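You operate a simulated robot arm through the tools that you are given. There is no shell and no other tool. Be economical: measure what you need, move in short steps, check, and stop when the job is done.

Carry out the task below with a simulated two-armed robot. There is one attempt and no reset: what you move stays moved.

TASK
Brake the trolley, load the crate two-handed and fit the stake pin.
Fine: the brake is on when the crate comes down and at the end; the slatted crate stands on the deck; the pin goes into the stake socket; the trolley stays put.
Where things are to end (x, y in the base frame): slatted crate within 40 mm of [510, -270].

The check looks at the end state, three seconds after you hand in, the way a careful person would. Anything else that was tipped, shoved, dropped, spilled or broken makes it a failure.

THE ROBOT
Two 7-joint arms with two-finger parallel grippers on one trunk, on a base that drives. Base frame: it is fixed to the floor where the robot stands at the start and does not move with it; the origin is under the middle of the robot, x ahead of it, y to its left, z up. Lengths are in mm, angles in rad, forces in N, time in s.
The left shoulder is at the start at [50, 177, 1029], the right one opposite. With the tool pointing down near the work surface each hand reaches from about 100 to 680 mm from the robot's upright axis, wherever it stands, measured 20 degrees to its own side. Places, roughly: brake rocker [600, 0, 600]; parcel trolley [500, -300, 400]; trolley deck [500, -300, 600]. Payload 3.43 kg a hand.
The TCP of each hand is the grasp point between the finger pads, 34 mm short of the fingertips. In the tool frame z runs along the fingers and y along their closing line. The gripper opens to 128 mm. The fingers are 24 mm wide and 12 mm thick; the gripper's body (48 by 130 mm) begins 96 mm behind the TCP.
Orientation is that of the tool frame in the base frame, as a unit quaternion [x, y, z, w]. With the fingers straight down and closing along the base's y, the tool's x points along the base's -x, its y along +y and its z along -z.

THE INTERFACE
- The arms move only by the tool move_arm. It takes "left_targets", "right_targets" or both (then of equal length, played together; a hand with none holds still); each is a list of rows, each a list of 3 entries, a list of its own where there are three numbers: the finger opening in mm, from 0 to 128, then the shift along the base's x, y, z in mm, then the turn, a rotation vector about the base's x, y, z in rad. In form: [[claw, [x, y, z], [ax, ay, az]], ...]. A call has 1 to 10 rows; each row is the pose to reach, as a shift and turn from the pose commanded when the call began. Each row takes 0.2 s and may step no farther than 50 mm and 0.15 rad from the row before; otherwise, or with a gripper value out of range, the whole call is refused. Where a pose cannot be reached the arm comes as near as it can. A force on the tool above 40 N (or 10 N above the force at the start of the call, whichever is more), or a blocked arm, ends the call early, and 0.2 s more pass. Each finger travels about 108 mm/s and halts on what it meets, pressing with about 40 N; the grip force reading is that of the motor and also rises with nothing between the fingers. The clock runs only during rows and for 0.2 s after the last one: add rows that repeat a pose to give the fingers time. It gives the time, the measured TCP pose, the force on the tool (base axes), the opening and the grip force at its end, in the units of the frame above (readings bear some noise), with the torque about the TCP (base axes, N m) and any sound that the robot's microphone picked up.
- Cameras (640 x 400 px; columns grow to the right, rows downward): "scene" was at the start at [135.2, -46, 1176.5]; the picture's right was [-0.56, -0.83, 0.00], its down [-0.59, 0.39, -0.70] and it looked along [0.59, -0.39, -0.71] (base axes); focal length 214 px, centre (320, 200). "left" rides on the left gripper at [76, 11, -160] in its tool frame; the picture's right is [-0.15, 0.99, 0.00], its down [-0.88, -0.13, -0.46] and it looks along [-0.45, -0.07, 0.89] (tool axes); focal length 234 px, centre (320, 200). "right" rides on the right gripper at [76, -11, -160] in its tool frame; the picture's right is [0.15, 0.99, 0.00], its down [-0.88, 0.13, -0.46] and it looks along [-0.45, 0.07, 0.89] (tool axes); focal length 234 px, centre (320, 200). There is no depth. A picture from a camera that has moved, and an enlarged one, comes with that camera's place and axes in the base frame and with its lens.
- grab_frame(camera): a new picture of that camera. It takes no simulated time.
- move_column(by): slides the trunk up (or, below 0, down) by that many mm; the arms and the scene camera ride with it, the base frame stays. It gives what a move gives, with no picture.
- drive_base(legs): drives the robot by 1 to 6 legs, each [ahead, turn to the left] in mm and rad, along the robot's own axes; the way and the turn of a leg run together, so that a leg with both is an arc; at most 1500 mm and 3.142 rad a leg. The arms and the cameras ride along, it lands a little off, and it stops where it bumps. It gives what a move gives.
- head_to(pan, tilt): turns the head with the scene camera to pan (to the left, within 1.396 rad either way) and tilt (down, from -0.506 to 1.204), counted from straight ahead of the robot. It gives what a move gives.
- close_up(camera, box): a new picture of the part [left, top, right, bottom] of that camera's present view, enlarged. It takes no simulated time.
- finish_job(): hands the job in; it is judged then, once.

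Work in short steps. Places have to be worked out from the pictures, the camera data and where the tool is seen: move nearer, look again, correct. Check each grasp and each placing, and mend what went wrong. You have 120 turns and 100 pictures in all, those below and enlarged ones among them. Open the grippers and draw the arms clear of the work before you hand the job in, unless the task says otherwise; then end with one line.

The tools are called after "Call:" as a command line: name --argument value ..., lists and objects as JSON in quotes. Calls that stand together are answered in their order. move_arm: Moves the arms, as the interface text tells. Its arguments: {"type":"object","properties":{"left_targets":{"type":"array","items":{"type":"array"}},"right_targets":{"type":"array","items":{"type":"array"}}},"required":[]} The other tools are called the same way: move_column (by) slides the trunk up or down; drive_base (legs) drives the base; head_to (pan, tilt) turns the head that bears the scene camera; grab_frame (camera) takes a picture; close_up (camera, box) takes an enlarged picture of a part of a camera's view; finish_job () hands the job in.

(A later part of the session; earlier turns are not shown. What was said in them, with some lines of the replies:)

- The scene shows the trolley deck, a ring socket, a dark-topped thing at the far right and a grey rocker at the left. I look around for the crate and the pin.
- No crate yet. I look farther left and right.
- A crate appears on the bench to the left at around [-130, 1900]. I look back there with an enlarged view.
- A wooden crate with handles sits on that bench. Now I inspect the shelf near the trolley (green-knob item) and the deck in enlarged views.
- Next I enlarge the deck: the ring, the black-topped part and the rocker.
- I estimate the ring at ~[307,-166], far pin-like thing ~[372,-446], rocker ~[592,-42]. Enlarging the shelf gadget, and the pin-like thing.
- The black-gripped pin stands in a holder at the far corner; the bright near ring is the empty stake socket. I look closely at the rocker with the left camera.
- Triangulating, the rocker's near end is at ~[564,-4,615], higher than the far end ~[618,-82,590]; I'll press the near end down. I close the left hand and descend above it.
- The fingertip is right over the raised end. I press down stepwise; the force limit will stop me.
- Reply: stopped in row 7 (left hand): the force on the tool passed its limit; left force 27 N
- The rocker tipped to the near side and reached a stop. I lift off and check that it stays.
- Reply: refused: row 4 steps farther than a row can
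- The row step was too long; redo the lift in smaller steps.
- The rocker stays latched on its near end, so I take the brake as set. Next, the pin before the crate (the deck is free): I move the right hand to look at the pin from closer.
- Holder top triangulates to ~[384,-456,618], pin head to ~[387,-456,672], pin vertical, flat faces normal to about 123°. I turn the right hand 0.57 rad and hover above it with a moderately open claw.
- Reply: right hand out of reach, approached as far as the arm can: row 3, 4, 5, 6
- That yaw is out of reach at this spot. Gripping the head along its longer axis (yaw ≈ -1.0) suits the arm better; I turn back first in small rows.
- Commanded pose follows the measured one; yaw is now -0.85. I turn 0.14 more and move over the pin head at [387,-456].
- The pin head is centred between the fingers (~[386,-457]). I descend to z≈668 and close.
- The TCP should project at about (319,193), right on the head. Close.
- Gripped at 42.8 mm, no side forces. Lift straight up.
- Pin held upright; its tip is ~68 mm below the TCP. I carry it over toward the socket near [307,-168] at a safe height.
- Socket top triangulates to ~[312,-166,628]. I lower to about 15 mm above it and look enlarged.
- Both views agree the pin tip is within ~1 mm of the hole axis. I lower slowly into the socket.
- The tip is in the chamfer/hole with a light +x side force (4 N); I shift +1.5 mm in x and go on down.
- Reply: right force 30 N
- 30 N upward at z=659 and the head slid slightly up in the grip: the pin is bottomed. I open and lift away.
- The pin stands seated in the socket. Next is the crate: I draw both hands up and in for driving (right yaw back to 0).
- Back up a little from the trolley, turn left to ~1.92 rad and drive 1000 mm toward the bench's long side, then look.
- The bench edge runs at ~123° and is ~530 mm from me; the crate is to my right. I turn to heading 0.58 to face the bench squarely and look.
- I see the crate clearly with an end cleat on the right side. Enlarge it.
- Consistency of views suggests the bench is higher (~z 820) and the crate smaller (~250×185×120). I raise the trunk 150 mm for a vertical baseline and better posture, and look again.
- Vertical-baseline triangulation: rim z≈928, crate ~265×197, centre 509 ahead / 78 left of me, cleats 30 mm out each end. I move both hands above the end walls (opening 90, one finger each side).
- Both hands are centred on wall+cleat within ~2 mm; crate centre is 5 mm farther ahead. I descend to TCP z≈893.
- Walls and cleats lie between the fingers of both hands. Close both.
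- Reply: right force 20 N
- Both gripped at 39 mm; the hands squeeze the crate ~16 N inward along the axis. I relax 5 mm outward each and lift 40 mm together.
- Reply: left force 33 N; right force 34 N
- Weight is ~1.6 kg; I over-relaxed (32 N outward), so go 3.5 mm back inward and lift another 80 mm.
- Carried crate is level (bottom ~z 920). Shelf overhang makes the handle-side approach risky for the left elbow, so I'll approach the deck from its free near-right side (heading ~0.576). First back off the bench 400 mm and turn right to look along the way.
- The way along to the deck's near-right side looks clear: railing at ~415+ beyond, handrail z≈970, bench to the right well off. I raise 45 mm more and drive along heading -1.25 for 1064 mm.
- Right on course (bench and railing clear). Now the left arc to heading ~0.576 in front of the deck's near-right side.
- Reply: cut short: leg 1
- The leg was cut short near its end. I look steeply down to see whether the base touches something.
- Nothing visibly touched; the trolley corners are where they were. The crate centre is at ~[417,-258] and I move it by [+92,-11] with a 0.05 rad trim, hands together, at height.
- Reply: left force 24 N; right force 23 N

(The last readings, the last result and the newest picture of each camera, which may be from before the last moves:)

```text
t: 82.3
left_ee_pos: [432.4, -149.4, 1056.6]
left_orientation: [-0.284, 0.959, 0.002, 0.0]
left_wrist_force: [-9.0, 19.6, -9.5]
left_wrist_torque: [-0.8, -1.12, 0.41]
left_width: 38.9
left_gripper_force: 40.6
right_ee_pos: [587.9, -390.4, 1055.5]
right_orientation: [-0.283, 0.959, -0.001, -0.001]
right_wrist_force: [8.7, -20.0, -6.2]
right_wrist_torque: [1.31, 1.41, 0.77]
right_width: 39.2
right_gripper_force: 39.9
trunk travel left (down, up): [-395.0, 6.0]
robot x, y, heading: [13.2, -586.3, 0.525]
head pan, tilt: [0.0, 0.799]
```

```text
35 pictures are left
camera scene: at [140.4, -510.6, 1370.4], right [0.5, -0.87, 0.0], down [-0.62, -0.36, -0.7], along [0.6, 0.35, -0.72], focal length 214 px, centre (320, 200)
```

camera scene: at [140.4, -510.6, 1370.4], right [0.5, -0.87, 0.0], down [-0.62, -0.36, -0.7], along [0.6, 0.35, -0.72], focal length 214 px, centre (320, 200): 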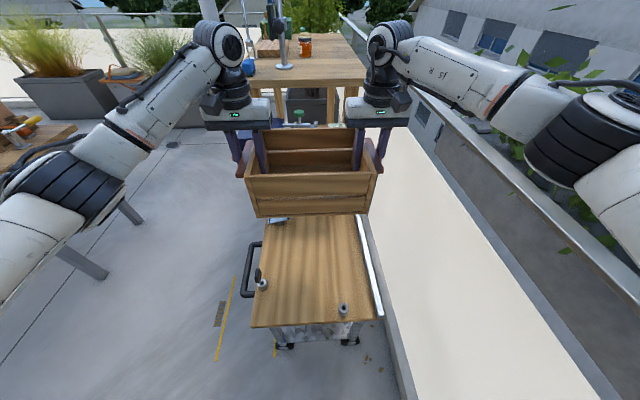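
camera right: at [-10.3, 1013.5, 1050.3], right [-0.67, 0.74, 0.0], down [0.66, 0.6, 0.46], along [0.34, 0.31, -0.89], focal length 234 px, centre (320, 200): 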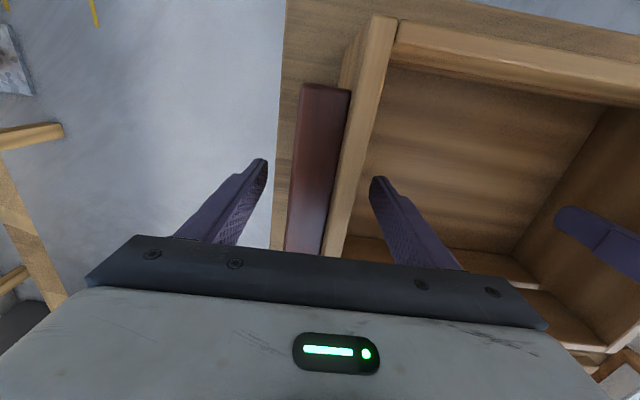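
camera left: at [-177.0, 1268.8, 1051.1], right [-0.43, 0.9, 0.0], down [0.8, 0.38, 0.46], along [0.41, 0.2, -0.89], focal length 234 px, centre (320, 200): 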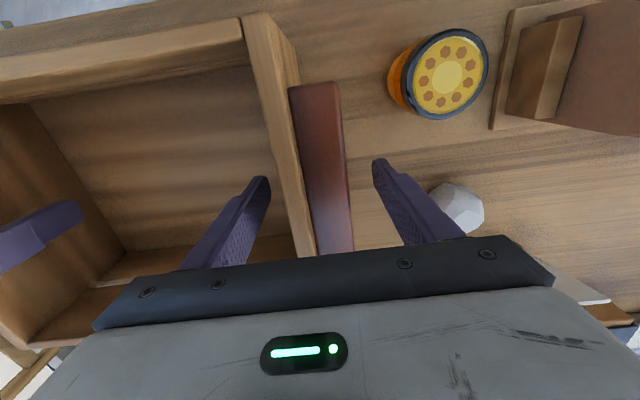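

Crate is over [510,-270]. I relax the squeeze by 2 mm per side and lower with the arms 200 mm.

Call:
move_arm --left_targets '[[20, [-1.1, 1.7, 0], [0, 0, 0]], [20, [-1.1, 1.7, -25], [0, 0, 0]], [20, [-1.1, 1.7, -50], [0, 0, 0]], [20, [-1.1, 1.7, -75], [0, 0, 0]], [20, [-1.1, 1.7, -100], [0, 0, 0]], [20, [-1.1, 1.7, -125], [0, 0, 0]], [20, [-1.1, 1.7, -150], [0, 0, 0]], [20, [-1.1, 1.7, -175], [0, 0, 0]], [20, [-1.1, 1.7, -200], [0, 0, 0]], [20, [-1.1, 1.7, -200], [0, 0, 0]]]' --right_targets '[[20, [1.1, -1.7, 0], [0, 0, 0]], [20, [1.1, -1.7, -25], [0, 0, 0]], [20, [1.1, -1.7, -50], [0, 0, 0]], [20, [1.1, -1.7, -75], [0, 0, 0]], [20, [1.1, -1.7, -100], [0, 0, 0]], [20, [1.1, -1.7, -125], [0, 0, 0]], [20, [1.1, -1.7, -150], [0, 0, 0]], [20, [1.1, -1.7, -175], [0, 0, 0]], [20, [1.1, -1.7, -200], [0, 0, 0]], [20, [1.1, -1.7, -200], [0, 0, 0]]]'

Call:
grab_frame --camera "scene"

```text
t: 84.5
left_ee_pos: [433.2, -149.4, 857.4]
left_orientation: [-0.282, 0.959, -0.001, -0.001]
left_wrist_force: [-0.3, -11.3, -6.3]
left_wrist_torque: [0.4, -0.48, -0.77]
left_width: 39.0
left_gripper_force: 40.4
right_ee_pos: [587.7, -392.7, 857.3]
right_orientation: [-0.282, 0.959, 0.0, 0.0]
right_wrist_force: [0.4, 11.9, -9.9]
right_wrist_torque: [-0.85, 0.2, -1.22]
right_width: 38.8
right_gripper_force: 40.3
trunk travel left (down, up): [-395.0, 6.0]
robot x, y, heading: [9.0, -584.8, 0.521]
head pan, tilt: [0.0, 0.799]
```

```text
34 pictures are left
camera scene: at [140.2, -510.7, 1370.5], right [0.5, -0.87, 0.0], down [-0.62, -0.36, -0.7], along [0.6, 0.35, -0.72], focal length 214 px, centre (320, 200)
```

scene: 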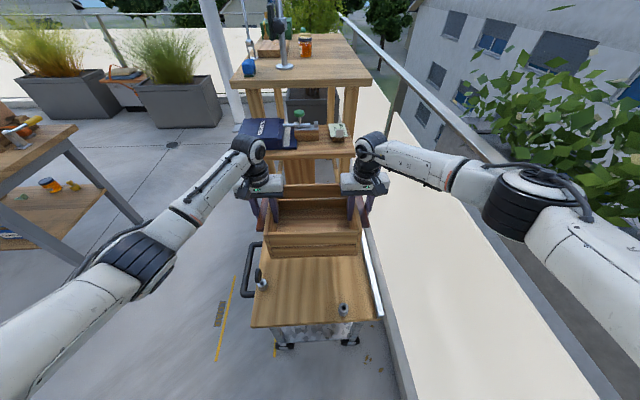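

Arms clear of the railing. Lower another 90 mm with the arms.

Call:
move_arm --left_targets '[[20, [0, 0, -20], [0, 0, 0]], [20, [0, 0, -40], [0, 0, 0]], [20, [0, 0, -60], [0, 0, 0]], [20, [0, 0, -80], [0, 0, 0]], [20, [0, 0, -90], [0, 0, 0]], [20, [0, 0, -90], [0, 0, 0]]]' --right_targets '[[20, [0, 0, -20], [0, 0, 0]], [20, [0, 0, -40], [0, 0, 0]], [20, [0, 0, -60], [0, 0, 0]], [20, [0, 0, -80], [0, 0, 0]], [20, [0, 0, -90], [0, 0, 0]], [20, [0, 0, -90], [0, 0, 0]]]'

Call:
close_up --camera "scene" --box '[220, 160, 420, 340]'

Call:
grab_frame --camera "left"

Call:
grab_frame --camera "right"

```text
t: 85.9
left_ee_pos: [433.1, -147.6, 767.1]
left_orientation: [-0.284, 0.959, 0.001, 0.0]
left_wrist_force: [7.6, -11.1, -9.8]
left_wrist_torque: [0.61, -0.82, 0.16]
left_width: 39.0
left_gripper_force: 40.0
right_ee_pos: [587.8, -389.9, 767.8]
right_orientation: [-0.283, 0.959, 0.001, -0.001]
right_wrist_force: [-7.8, 11.0, -7.0]
right_wrist_torque: [-0.35, 0.93, -0.01]
right_width: 39.2
right_gripper_force: 40.3
trunk travel left (down, up): [-395.0, 6.0]
robot x, y, heading: [9.5, -587.4, 0.522]
head pan, tilt: [0.0, 0.799]
```

```text
2.22 times, centred on (320, 250) of scene
camera zoom: at [140.4, -510.6, 1370.4], right [0.5, -0.87, 0.0], down [-0.62, -0.36, -0.7], along [0.6, 0.35, -0.72], focal length 477 px, centre (320, 89)
```

zoom: 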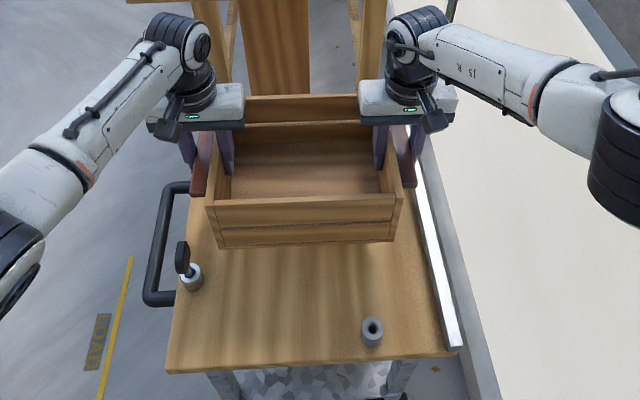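

```text
32 pictures are left
camera left: at [363.1, -179.1, 927.6], right [-0.42, 0.91, 0.0], down [0.81, 0.37, 0.45], along [0.41, 0.19, -0.89], focal length 234 px, centre (320, 200)
```

left: 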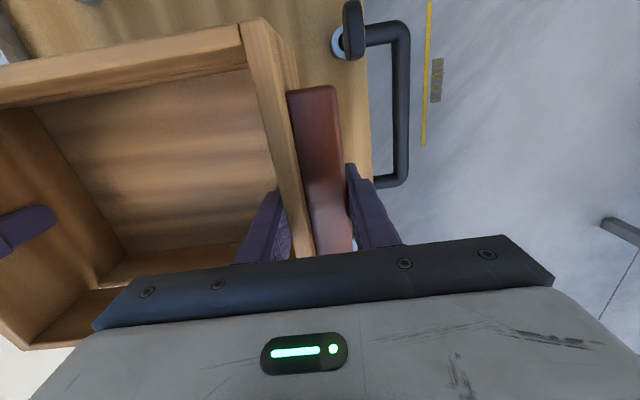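

```text
31 pictures are left
camera right: at [529.6, -439.4, 926.8], right [-0.66, 0.75, 0.0], down [0.67, 0.59, 0.45], along [0.34, 0.3, -0.89], focal length 234 px, centre (320, 200)
```

right: 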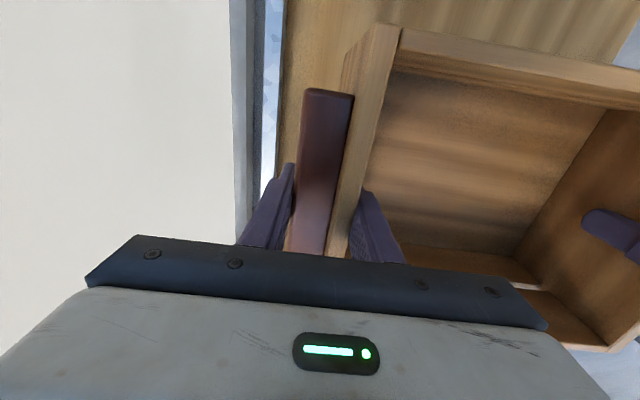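

Clear all round: pin, holder, rail and rocker are off the crate's footprint. Lower 75 mm more.

Call:
move_arm --left_targets '[[20, [0, 0, -20], [0, 0, 0]], [20, [0, 0, -40], [0, 0, 0]], [20, [0, 0, -55], [0, 0, 0]], [20, [0, 0, -65], [0, 0, 0]], [20, [0, 0, -75], [0, 0, 0]], [20, [0, 0, -75], [0, 0, 0]]]' --right_targets '[[20, [0, 0, -20], [0, 0, 0]], [20, [0, 0, -40], [0, 0, 0]], [20, [0, 0, -55], [0, 0, 0]], [20, [0, 0, -65], [0, 0, 0]], [20, [0, 0, -75], [0, 0, 0]], [20, [0, 0, -75], [0, 0, 0]]]'

Call:
close_up --camera "scene" --box '[220, 160, 420, 340]'

```text
t: 87.3
left_ee_pos: [431.7, -151.6, 692.9]
left_orientation: [-0.283, 0.959, -0.003, 0.001]
left_wrist_force: [5.0, -20.3, 3.2]
left_wrist_torque: [-1.31, -0.17, -0.73]
left_width: 40.1
left_gripper_force: 40.3
right_ee_pos: [570.9, -402.8, 699.2]
right_orientation: [-0.283, 0.959, 0.001, -0.001]
right_wrist_force: [-4.5, 20.1, -18.3]
right_wrist_torque: [-1.24, -1.26, -1.01]
right_width: 40.4
right_gripper_force: 40.3
right hand out of reach, approached as far as the arm can: row 2, 3, 4, 5, 6
trunk travel left (down, up): [-395.0, 6.0]
robot x, y, heading: [8.2, -585.3, 0.53]
head pan, tilt: [0.0, 0.799]
```

```text
2.22 times, centred on (320, 250) of scene
camera zoom: at [140.1, -510.5, 1370.5], right [0.5, -0.87, 0.0], down [-0.62, -0.36, -0.7], along [0.6, 0.35, -0.72], focal length 477 px, centre (320, 89)
```

zoom: 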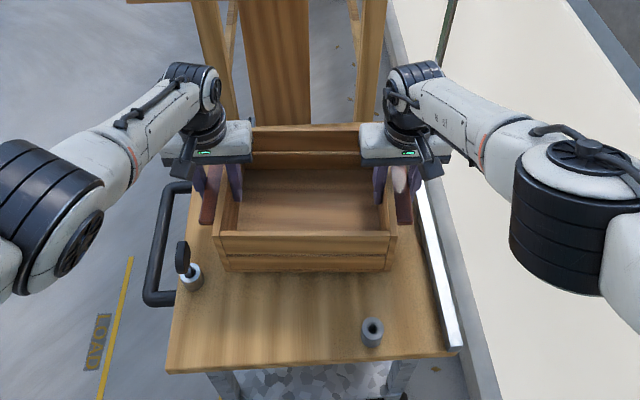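

The right arm ran out of reach at this trunk height and drew back ~20 mm. I lift both hands ~65 mm, restoring the right hand's place, and will then lower with the trunk.

Call:
move_arm --left_targets '[[20, [0, 0, 10], [0, 0, 0]], [20, [0, 0, 22], [0, 0, 0]], [20, [0, 0, 34], [0, 0, 0]], [20, [0, 0, 46], [0, 0, 0]], [20, [0, 0, 58], [0, 0, 0]], [20, [0, 0, 68], [0, 0, 0]], [20, [0, 0, 68], [0, 0, 0]]]' --right_targets '[[20, [0, 0, 4], [0, 0, 0]], [20, [4, 3, 16], [0, 0, 0]], [20, [8, 6, 28], [0, 0, 0]], [20, [12, 9, 40], [0, 0, 0]], [20, [17, 12, 52], [0, 0, 0]], [20, [17, 12, 62], [0, 0, 0]], [20, [17, 12, 62], [0, 0, 0]]]'

```text
t: 88.9
left_ee_pos: [432.5, -147.9, 761.0]
left_orientation: [-0.283, 0.959, 0.0, 0.0]
left_wrist_force: [15.8, -14.1, -14.6]
left_wrist_torque: [1.33, 0.56, 0.85]
left_width: 38.7
left_gripper_force: 39.7
right_ee_pos: [585.7, -389.7, 761.6]
right_orientation: [-0.284, 0.959, 0.002, -0.003]
right_wrist_force: [-15.7, 14.6, -0.4]
right_wrist_torque: [0.39, 0.5, 0.84]
right_width: 38.9
right_gripper_force: 39.2
trunk travel left (down, up): [-395.0, 6.0]
robot x, y, heading: [13.6, -583.5, 0.528]
head pan, tilt: [0.0, 0.799]
```

Restored. Now lower the trunk 60 mm and look.

Call:
move_column --by -60

Call:
close_up --camera "scene" --box '[220, 160, 420, 340]'

```text
t: 89.9
left_ee_pos: [432.3, -147.8, 701.6]
left_orientation: [-0.283, 0.959, -0.001, 0.0]
left_wrist_force: [15.5, -15.5, -14.8]
left_wrist_torque: [1.46, 0.1, 0.69]
left_width: 38.9
left_gripper_force: 40.4
right_ee_pos: [586.3, -391.1, 701.9]
right_orientation: [-0.285, 0.959, 0.003, -0.002]
right_wrist_force: [-15.5, 14.9, -2.3]
right_wrist_torque: [-0.18, 0.68, 0.98]
right_width: 38.9
right_gripper_force: 40.0
trunk travel left (down, up): [-335.0, 66.0]
robot x, y, heading: [8.9, -584.7, 0.528]
head pan, tilt: [0.0, 0.799]
```

```text
2.22 times, centred on (320, 250) of scene
camera zoom: at [140.0, -510.7, 1310.5], right [0.5, -0.87, 0.0], down [-0.62, -0.36, -0.7], along [0.6, 0.35, -0.72], focal length 477 px, centre (320, 89)
```

zoom: 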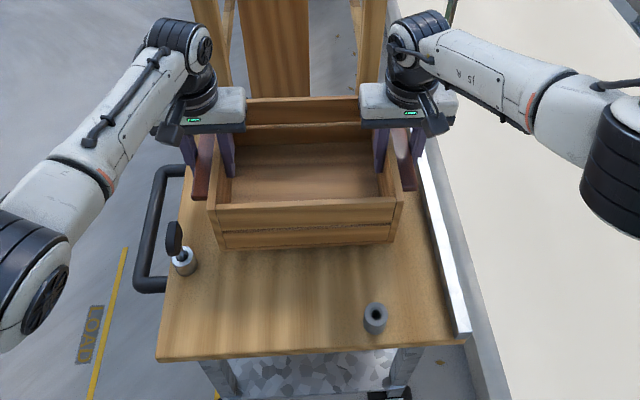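

Still held above the deck. Continue with the trunk in small steps, watching the forces.

Call:
move_column --by -14

Call:
move_column --by -6

Call:
move_column --by -5

```text
t: 90.6
left_ee_pos: [432.4, -148.3, 685.9]
left_orientation: [-0.282, 0.959, 0.0, 0.0]
left_wrist_force: [16.2, -13.1, -12.3]
left_wrist_torque: [1.25, 0.26, 0.76]
left_width: 39.0
left_gripper_force: 39.9
right_ee_pos: [587.5, -391.3, 688.9]
right_orientation: [-0.285, 0.958, 0.002, -0.003]
right_wrist_force: [-16.6, 13.3, -3.3]
right_wrist_torque: [-0.14, 0.4, 1.02]
right_width: 38.8
right_gripper_force: 40.0
trunk travel left (down, up): [-321.0, 80.0]
robot x, y, heading: [12.9, -584.7, 0.523]
head pan, tilt: [0.0, 0.799]
```

```text
t: 91.1
left_ee_pos: [433.4, -148.7, 681.5]
left_orientation: [-0.284, 0.959, -0.001, 0.001]
left_wrist_force: [16.8, -14.0, -11.9]
left_wrist_torque: [1.14, 0.38, 0.89]
left_width: 39.0
left_gripper_force: 39.7
right_ee_pos: [585.7, -390.7, 682.6]
right_orientation: [-0.285, 0.958, 0.003, -0.003]
right_wrist_force: [-16.2, 14.3, -3.0]
right_wrist_torque: [-0.07, 0.24, 1.05]
right_width: 38.8
right_gripper_force: 39.7
trunk travel left (down, up): [-315.0, 86.0]
robot x, y, heading: [11.2, -588.0, 0.526]
head pan, tilt: [0.0, 0.799]
```

```text
t: 91.7
left_ee_pos: [431.6, -148.5, 676.3]
left_orientation: [-0.283, 0.959, 0.0, 0.0]
left_wrist_force: [17.0, -13.9, -11.2]
left_wrist_torque: [1.04, 0.47, 0.97]
left_width: 39.1
left_gripper_force: 40.0
right_ee_pos: [586.3, -390.5, 676.4]
right_orientation: [-0.285, 0.959, 0.002, -0.002]
right_wrist_force: [-15.9, 13.9, -3.7]
right_wrist_torque: [-0.09, 0.14, 0.95]
right_width: 38.6
right_gripper_force: 40.3
trunk travel left (down, up): [-310.0, 91.0]
robot x, y, heading: [11.3, -587.3, 0.528]
head pan, tilt: [0.0, 0.799]
```

No contact yet (total ~15 N still hanging). Go on in 4 mm steps.

Call:
move_column --by -4

Call:
move_column --by -4

Call:
close_up --camera "scene" --box '[260, 200, 400, 310]'

```text
t: 92.2
left_ee_pos: [432.7, -146.3, 673.5]
left_orientation: [-0.283, 0.959, -0.001, 0.0]
left_wrist_force: [16.3, -9.7, -4.8]
left_wrist_torque: [-0.45, 1.32, 1.14]
left_width: 38.7
left_gripper_force: 40.1
right_ee_pos: [586.1, -389.8, 675.3]
right_orientation: [-0.286, 0.958, 0.002, -0.001]
right_wrist_force: [-19.1, 12.3, 12.0]
right_wrist_torque: [-1.29, 0.42, 0.9]
right_width: 38.8
right_gripper_force: 40.2
trunk travel left (down, up): [-306.0, 95.0]
robot x, y, heading: [13.2, -584.4, 0.526]
head pan, tilt: [0.0, 0.799]
```

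```text
t: 92.7
left_ee_pos: [432.4, -147.1, 672.2]
left_orientation: [-0.283, 0.959, 0.0, 0.004]
left_wrist_force: [16.8, -8.0, 5.0]
left_wrist_torque: [-0.47, 1.21, 1.03]
left_width: 39.0
left_gripper_force: 39.6
right_ee_pos: [587.0, -387.8, 673.2]
right_orientation: [-0.285, 0.958, 0.004, 0.003]
right_wrist_force: [-7.4, 22.2, 20.2]
right_wrist_torque: [-1.5, 0.33, 0.46]
right_width: 39.0
right_gripper_force: 39.6
trunk travel left (down, up): [-302.0, 99.0]
robot x, y, heading: [9.9, -591.7, 0.524]
head pan, tilt: [0.0, 0.799]
```

```text
3.64 times, centred on (330, 255) of scene
camera zoom: at [137.8, -511.0, 1278.1], right [0.5, -0.87, 0.0], down [-0.62, -0.36, -0.7], along [0.6, 0.35, -0.72], focal length 780 px, centre (284, 0)
```

zoom: 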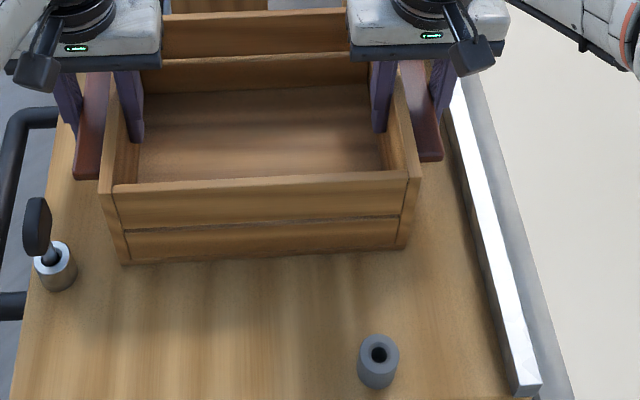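

The crate stands on the deck (upward reaction on both hands). I open both hands modestly (62 mm), staying clear of the rail.

Call:
move_arm --left_targets '[[45, [0, 0, 0], [0, 0, 0]], [55, [0, 0, 0], [0, 0, 0]], [62, [0, 0, 0], [0, 0, 0]], [62, [0, 0, 0], [0, 0, 0]]]' --right_targets '[[45, [0, 0, 0], [0, 0, 0]], [55, [0, 0, 0], [0, 0, 0]], [62, [0, 0, 0], [0, 0, 0]], [62, [0, 0, 0], [0, 0, 0]]]'

Call:
grab_frame --camera "left"

Call:
grab_frame --camera "right"

```text
t: 93.7
left_ee_pos: [430.7, -147.6, 668.7]
left_orientation: [-0.284, 0.959, 0.002, 0.001]
left_wrist_force: [0.5, 1.5, 0.6]
left_wrist_torque: [0.0, 0.02, 0.01]
left_width: 62.2
left_gripper_force: 0.1
right_ee_pos: [590.2, -395.8, 668.3]
right_orientation: [-0.282, 0.959, -0.001, 0.0]
right_wrist_force: [0.0, 0.2, 0.3]
right_wrist_torque: [-0.03, -0.02, -0.02]
right_width: 61.9
right_gripper_force: 0.1
trunk travel left (down, up): [-302.0, 99.0]
robot x, y, heading: [8.6, -586.6, 0.524]
head pan, tilt: [0.0, 0.799]
```

```text
27 pictures are left
camera left: at [362.0, -178.8, 828.3], right [-0.41, 0.91, 0.0], down [0.81, 0.37, 0.46], along [0.41, 0.19, -0.89], focal length 234 px, centre (320, 200)
```

left: 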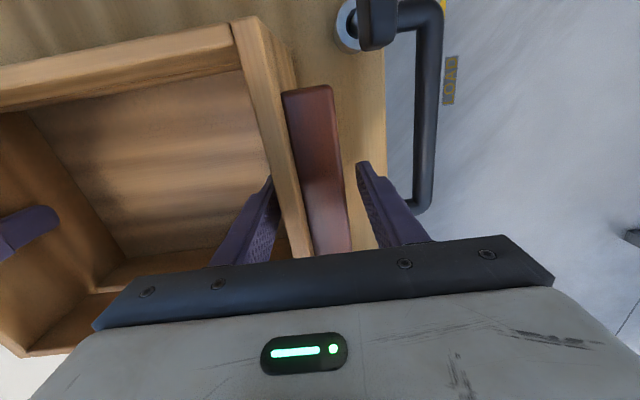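

```text
26 pictures are left
camera right: at [531.7, -444.9, 828.7], right [-0.66, 0.75, 0.0], down [0.67, 0.59, 0.46], along [0.34, 0.3, -0.89], focal length 234 px, centre (320, 200)
```

right: 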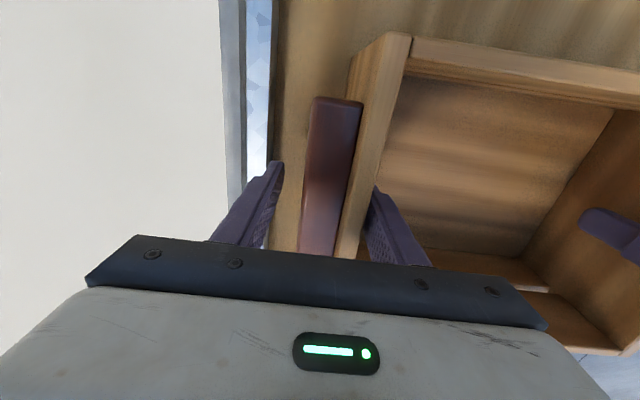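

Both hands are free with no load; inner fingers are close to the walls, so I centre slightly inward and lift straight up.

Call:
move_arm --left_targets '[[62, [1.6, -2.5, 0], [0, 0, 0]], [62, [1.6, -2.5, 20], [0, 0, 0]], [62, [1.6, -2.5, 50], [0, 0, 0]], [62, [1.6, -2.5, 85], [0, 0, 0]], [62, [1.6, -2.5, 120], [0, 0, 0]], [62, [1.6, -2.5, 155], [0, 0, 0]], [62, [1.6, -2.5, 190], [0, 0, 0]]]' --right_targets '[[62, [-2.7, 4.2, 0], [0, 0, 0]], [62, [-2.7, 4.2, 20], [0, 0, 0]], [62, [-2.7, 4.2, 50], [0, 0, 0]], [62, [-2.7, 4.2, 85], [0, 0, 0]], [62, [-2.7, 4.2, 120], [0, 0, 0]], [62, [-2.7, 4.2, 155], [0, 0, 0]], [62, [-2.7, 4.2, 190], [0, 0, 0]]]'

Call:
grab_frame --camera "scene"

```text
t: 95.3
left_ee_pos: [433.7, -150.6, 863.6]
left_orientation: [-0.283, 0.959, 0.0, -0.001]
left_wrist_force: [0.4, 0.1, 0.2]
left_wrist_torque: [0.02, 0.01, 0.01]
left_width: 61.9
left_gripper_force: 0.0
right_ee_pos: [585.8, -390.3, 859.5]
right_orientation: [-0.283, 0.959, 0.0, 0.0]
right_wrist_force: [-0.1, 0.0, -0.7]
right_wrist_torque: [0.01, -0.04, -0.01]
right_width: 62.4
right_gripper_force: 0.1
trunk travel left (down, up): [-302.0, 99.0]
robot x, y, heading: [10.6, -585.6, 0.522]
head pan, tilt: [0.0, 0.799]
```

```text
25 pictures are left
camera scene: at [138.5, -511.2, 1277.6], right [0.5, -0.87, 0.0], down [-0.62, -0.36, -0.7], along [0.6, 0.35, -0.72], focal length 214 px, centre (320, 200)
```

scene: 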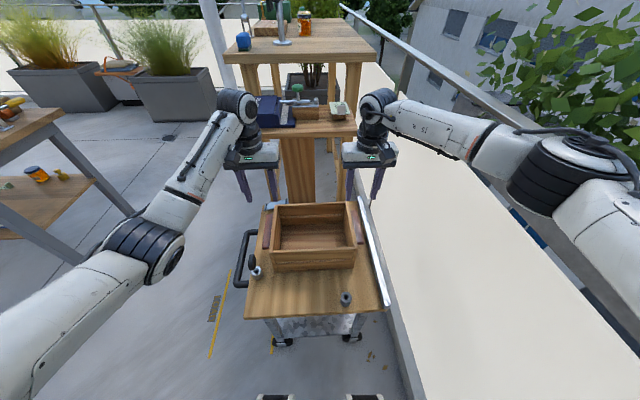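

The crate stands on the deck. I enlarge to verify position, pin and rocker.

Call:
close_up --camera "scene" --box '[230, 180, 400, 330]'

Call:
grab_frame --camera "left"

```text
2.67 times, centred on (315, 255) of scene
camera zoom: at [138.5, -511.2, 1277.6], right [0.5, -0.87, 0.0], down [-0.62, -0.36, -0.7], along [0.6, 0.35, -0.72], focal length 572 px, centre (333, 53)
```

zoom: 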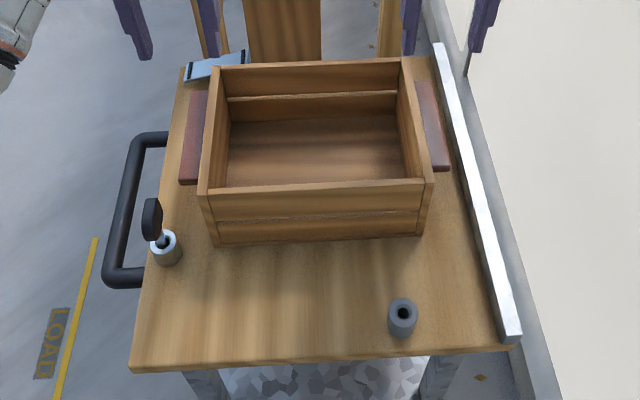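

```text
23 pictures are left
camera left: at [364.1, -182.2, 1022.9], right [-0.41, 0.91, 0.0], down [0.81, 0.37, 0.45], along [0.41, 0.19, -0.89], focal length 234 px, centre (320, 200)
```

left: 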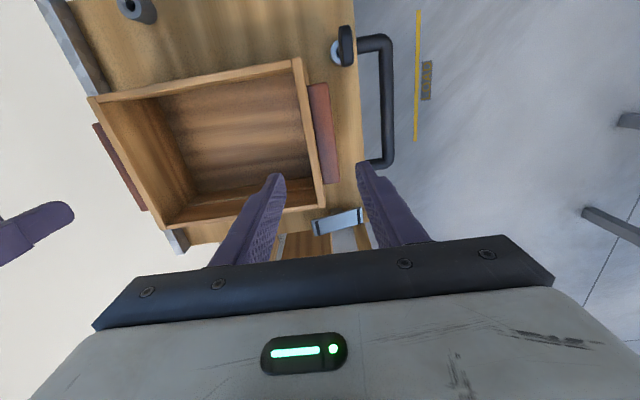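

Crate centre measures ~[503,-270], well within tolerance. Check the rocker's state once more.

Call:
close_up --camera "left" --box '[290, 195, 380, 250]'

Call:
close_up --camera "scene" --box '[240, 270, 390, 370]'

```text
7.11 times, centred on (335, 222) of left
camera zoom: at [364.1, -182.2, 1022.9], right [-0.41, 0.91, 0.0], down [0.81, 0.37, 0.45], along [0.41, 0.19, -0.89], focal length 1665 px, centre (213, 40)
```

zoom: 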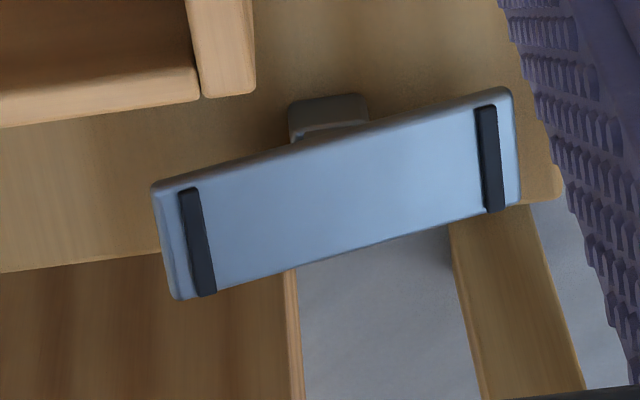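

```text
4.00 times, centred on (315, 320) of scene
camera zoom: at [138.5, -511.2, 1277.6], right [0.5, -0.87, 0.0], down [-0.62, -0.36, -0.7], along [0.6, 0.35, -0.72], focal length 858 px, centre (340, -280)
```

zoom: 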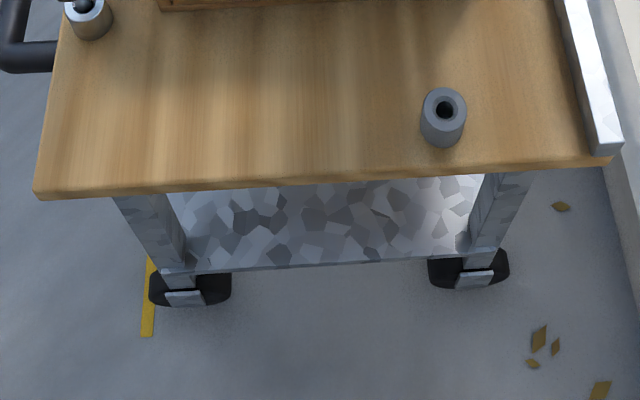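

Rocker still in the braked position, shoes on the casters. I open the hands, raise them and draw back, then back off a bit.

Call:
move_arm --left_targets '[[80, [-10, 0, 40], [0, 0, 0]], [100, [-30, -10, 75], [0, 0, 0]], [110, [-60, -25, 100], [0, 0, 0]], [110, [-95, -45, 110], [0, 0, 0]], [110, [-130, -65, 120], [0, 0, 0]]]' --right_targets '[[80, [-10, 0, 40], [0, 0, 0]], [100, [-30, -10, 75], [0, 0, 0]], [110, [-60, -25, 100], [0, 0, 0]], [110, [-95, -45, 110], [0, 0, 0]], [110, [-130, -65, 120], [0, 0, 0]]]'

Call:
drive_base --legs '[[-200, 0]]'

Call:
close_up --camera "scene" --box '[200, 100, 440, 300]'

```text
t: 96.5
left_ee_pos: [300.0, -215.5, 981.1]
left_orientation: [-0.283, 0.959, 0.002, 0.0]
left_wrist_force: [0.5, -0.7, 0.7]
left_wrist_torque: [-0.01, -0.01, -0.01]
left_width: 110.1
left_gripper_force: 0.0
right_ee_pos: [450.3, -456.3, 980.2]
right_orientation: [-0.283, 0.959, 0.001, 0.001]
right_wrist_force: [-1.0, 0.5, -0.4]
right_wrist_torque: [0.0, -0.03, -0.02]
right_width: 110.0
right_gripper_force: 0.2
trunk travel left (down, up): [-302.0, 99.0]
robot x, y, heading: [10.6, -584.5, 0.526]
head pan, tilt: [0.0, 0.799]
```

```text
t: 98.1
left_ee_pos: [127.6, -318.6, 981.2]
left_orientation: [-0.281, 0.96, 0.001, 0.0]
left_wrist_force: [0.2, -0.1, 0.4]
left_wrist_torque: [-0.04, 0.0, 0.03]
left_width: 109.9
left_gripper_force: 0.1
right_ee_pos: [277.0, -559.5, 979.8]
right_orientation: [-0.281, 0.96, 0.0, 0.0]
right_wrist_force: [0.6, -0.4, -0.3]
right_wrist_torque: [0.01, -0.04, -0.01]
right_width: 110.1
right_gripper_force: 0.1
trunk travel left (down, up): [-302.0, 99.0]
robot x, y, heading: [-161.8, -687.9, 0.522]
head pan, tilt: [0.0, 0.799]
```

```text
2.00 times, centred on (320, 200) of scene
camera zoom: at [-37.2, -613.8, 1277.8], right [0.5, -0.87, 0.0], down [-0.62, -0.36, -0.7], along [0.61, 0.35, -0.72], focal length 429 px, centre (320, 200)
```

zoom: 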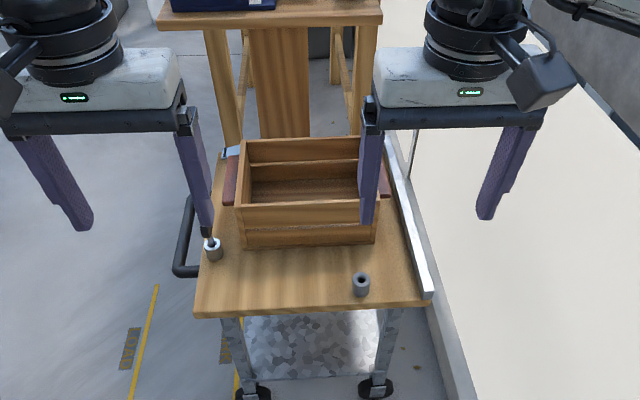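

Everything is in place, both grippers are open and clear, and the crate, pin and rocker are undisturbed. I hand in.

Call:
finish_job

```text
The job is handed in.
```

The job is handed in: the brake rocker is pressed over to its other latched side, the crate is on the deck at about [503, -270] (target [510, -270]), and the stake pin is seated in its socket. The trolley showed no sign of having moved. I took the latched side as "on", because the rocker had no markings and no sound was reported. One drive leg toward the trolley was cut short, and I could not find what stopped it.
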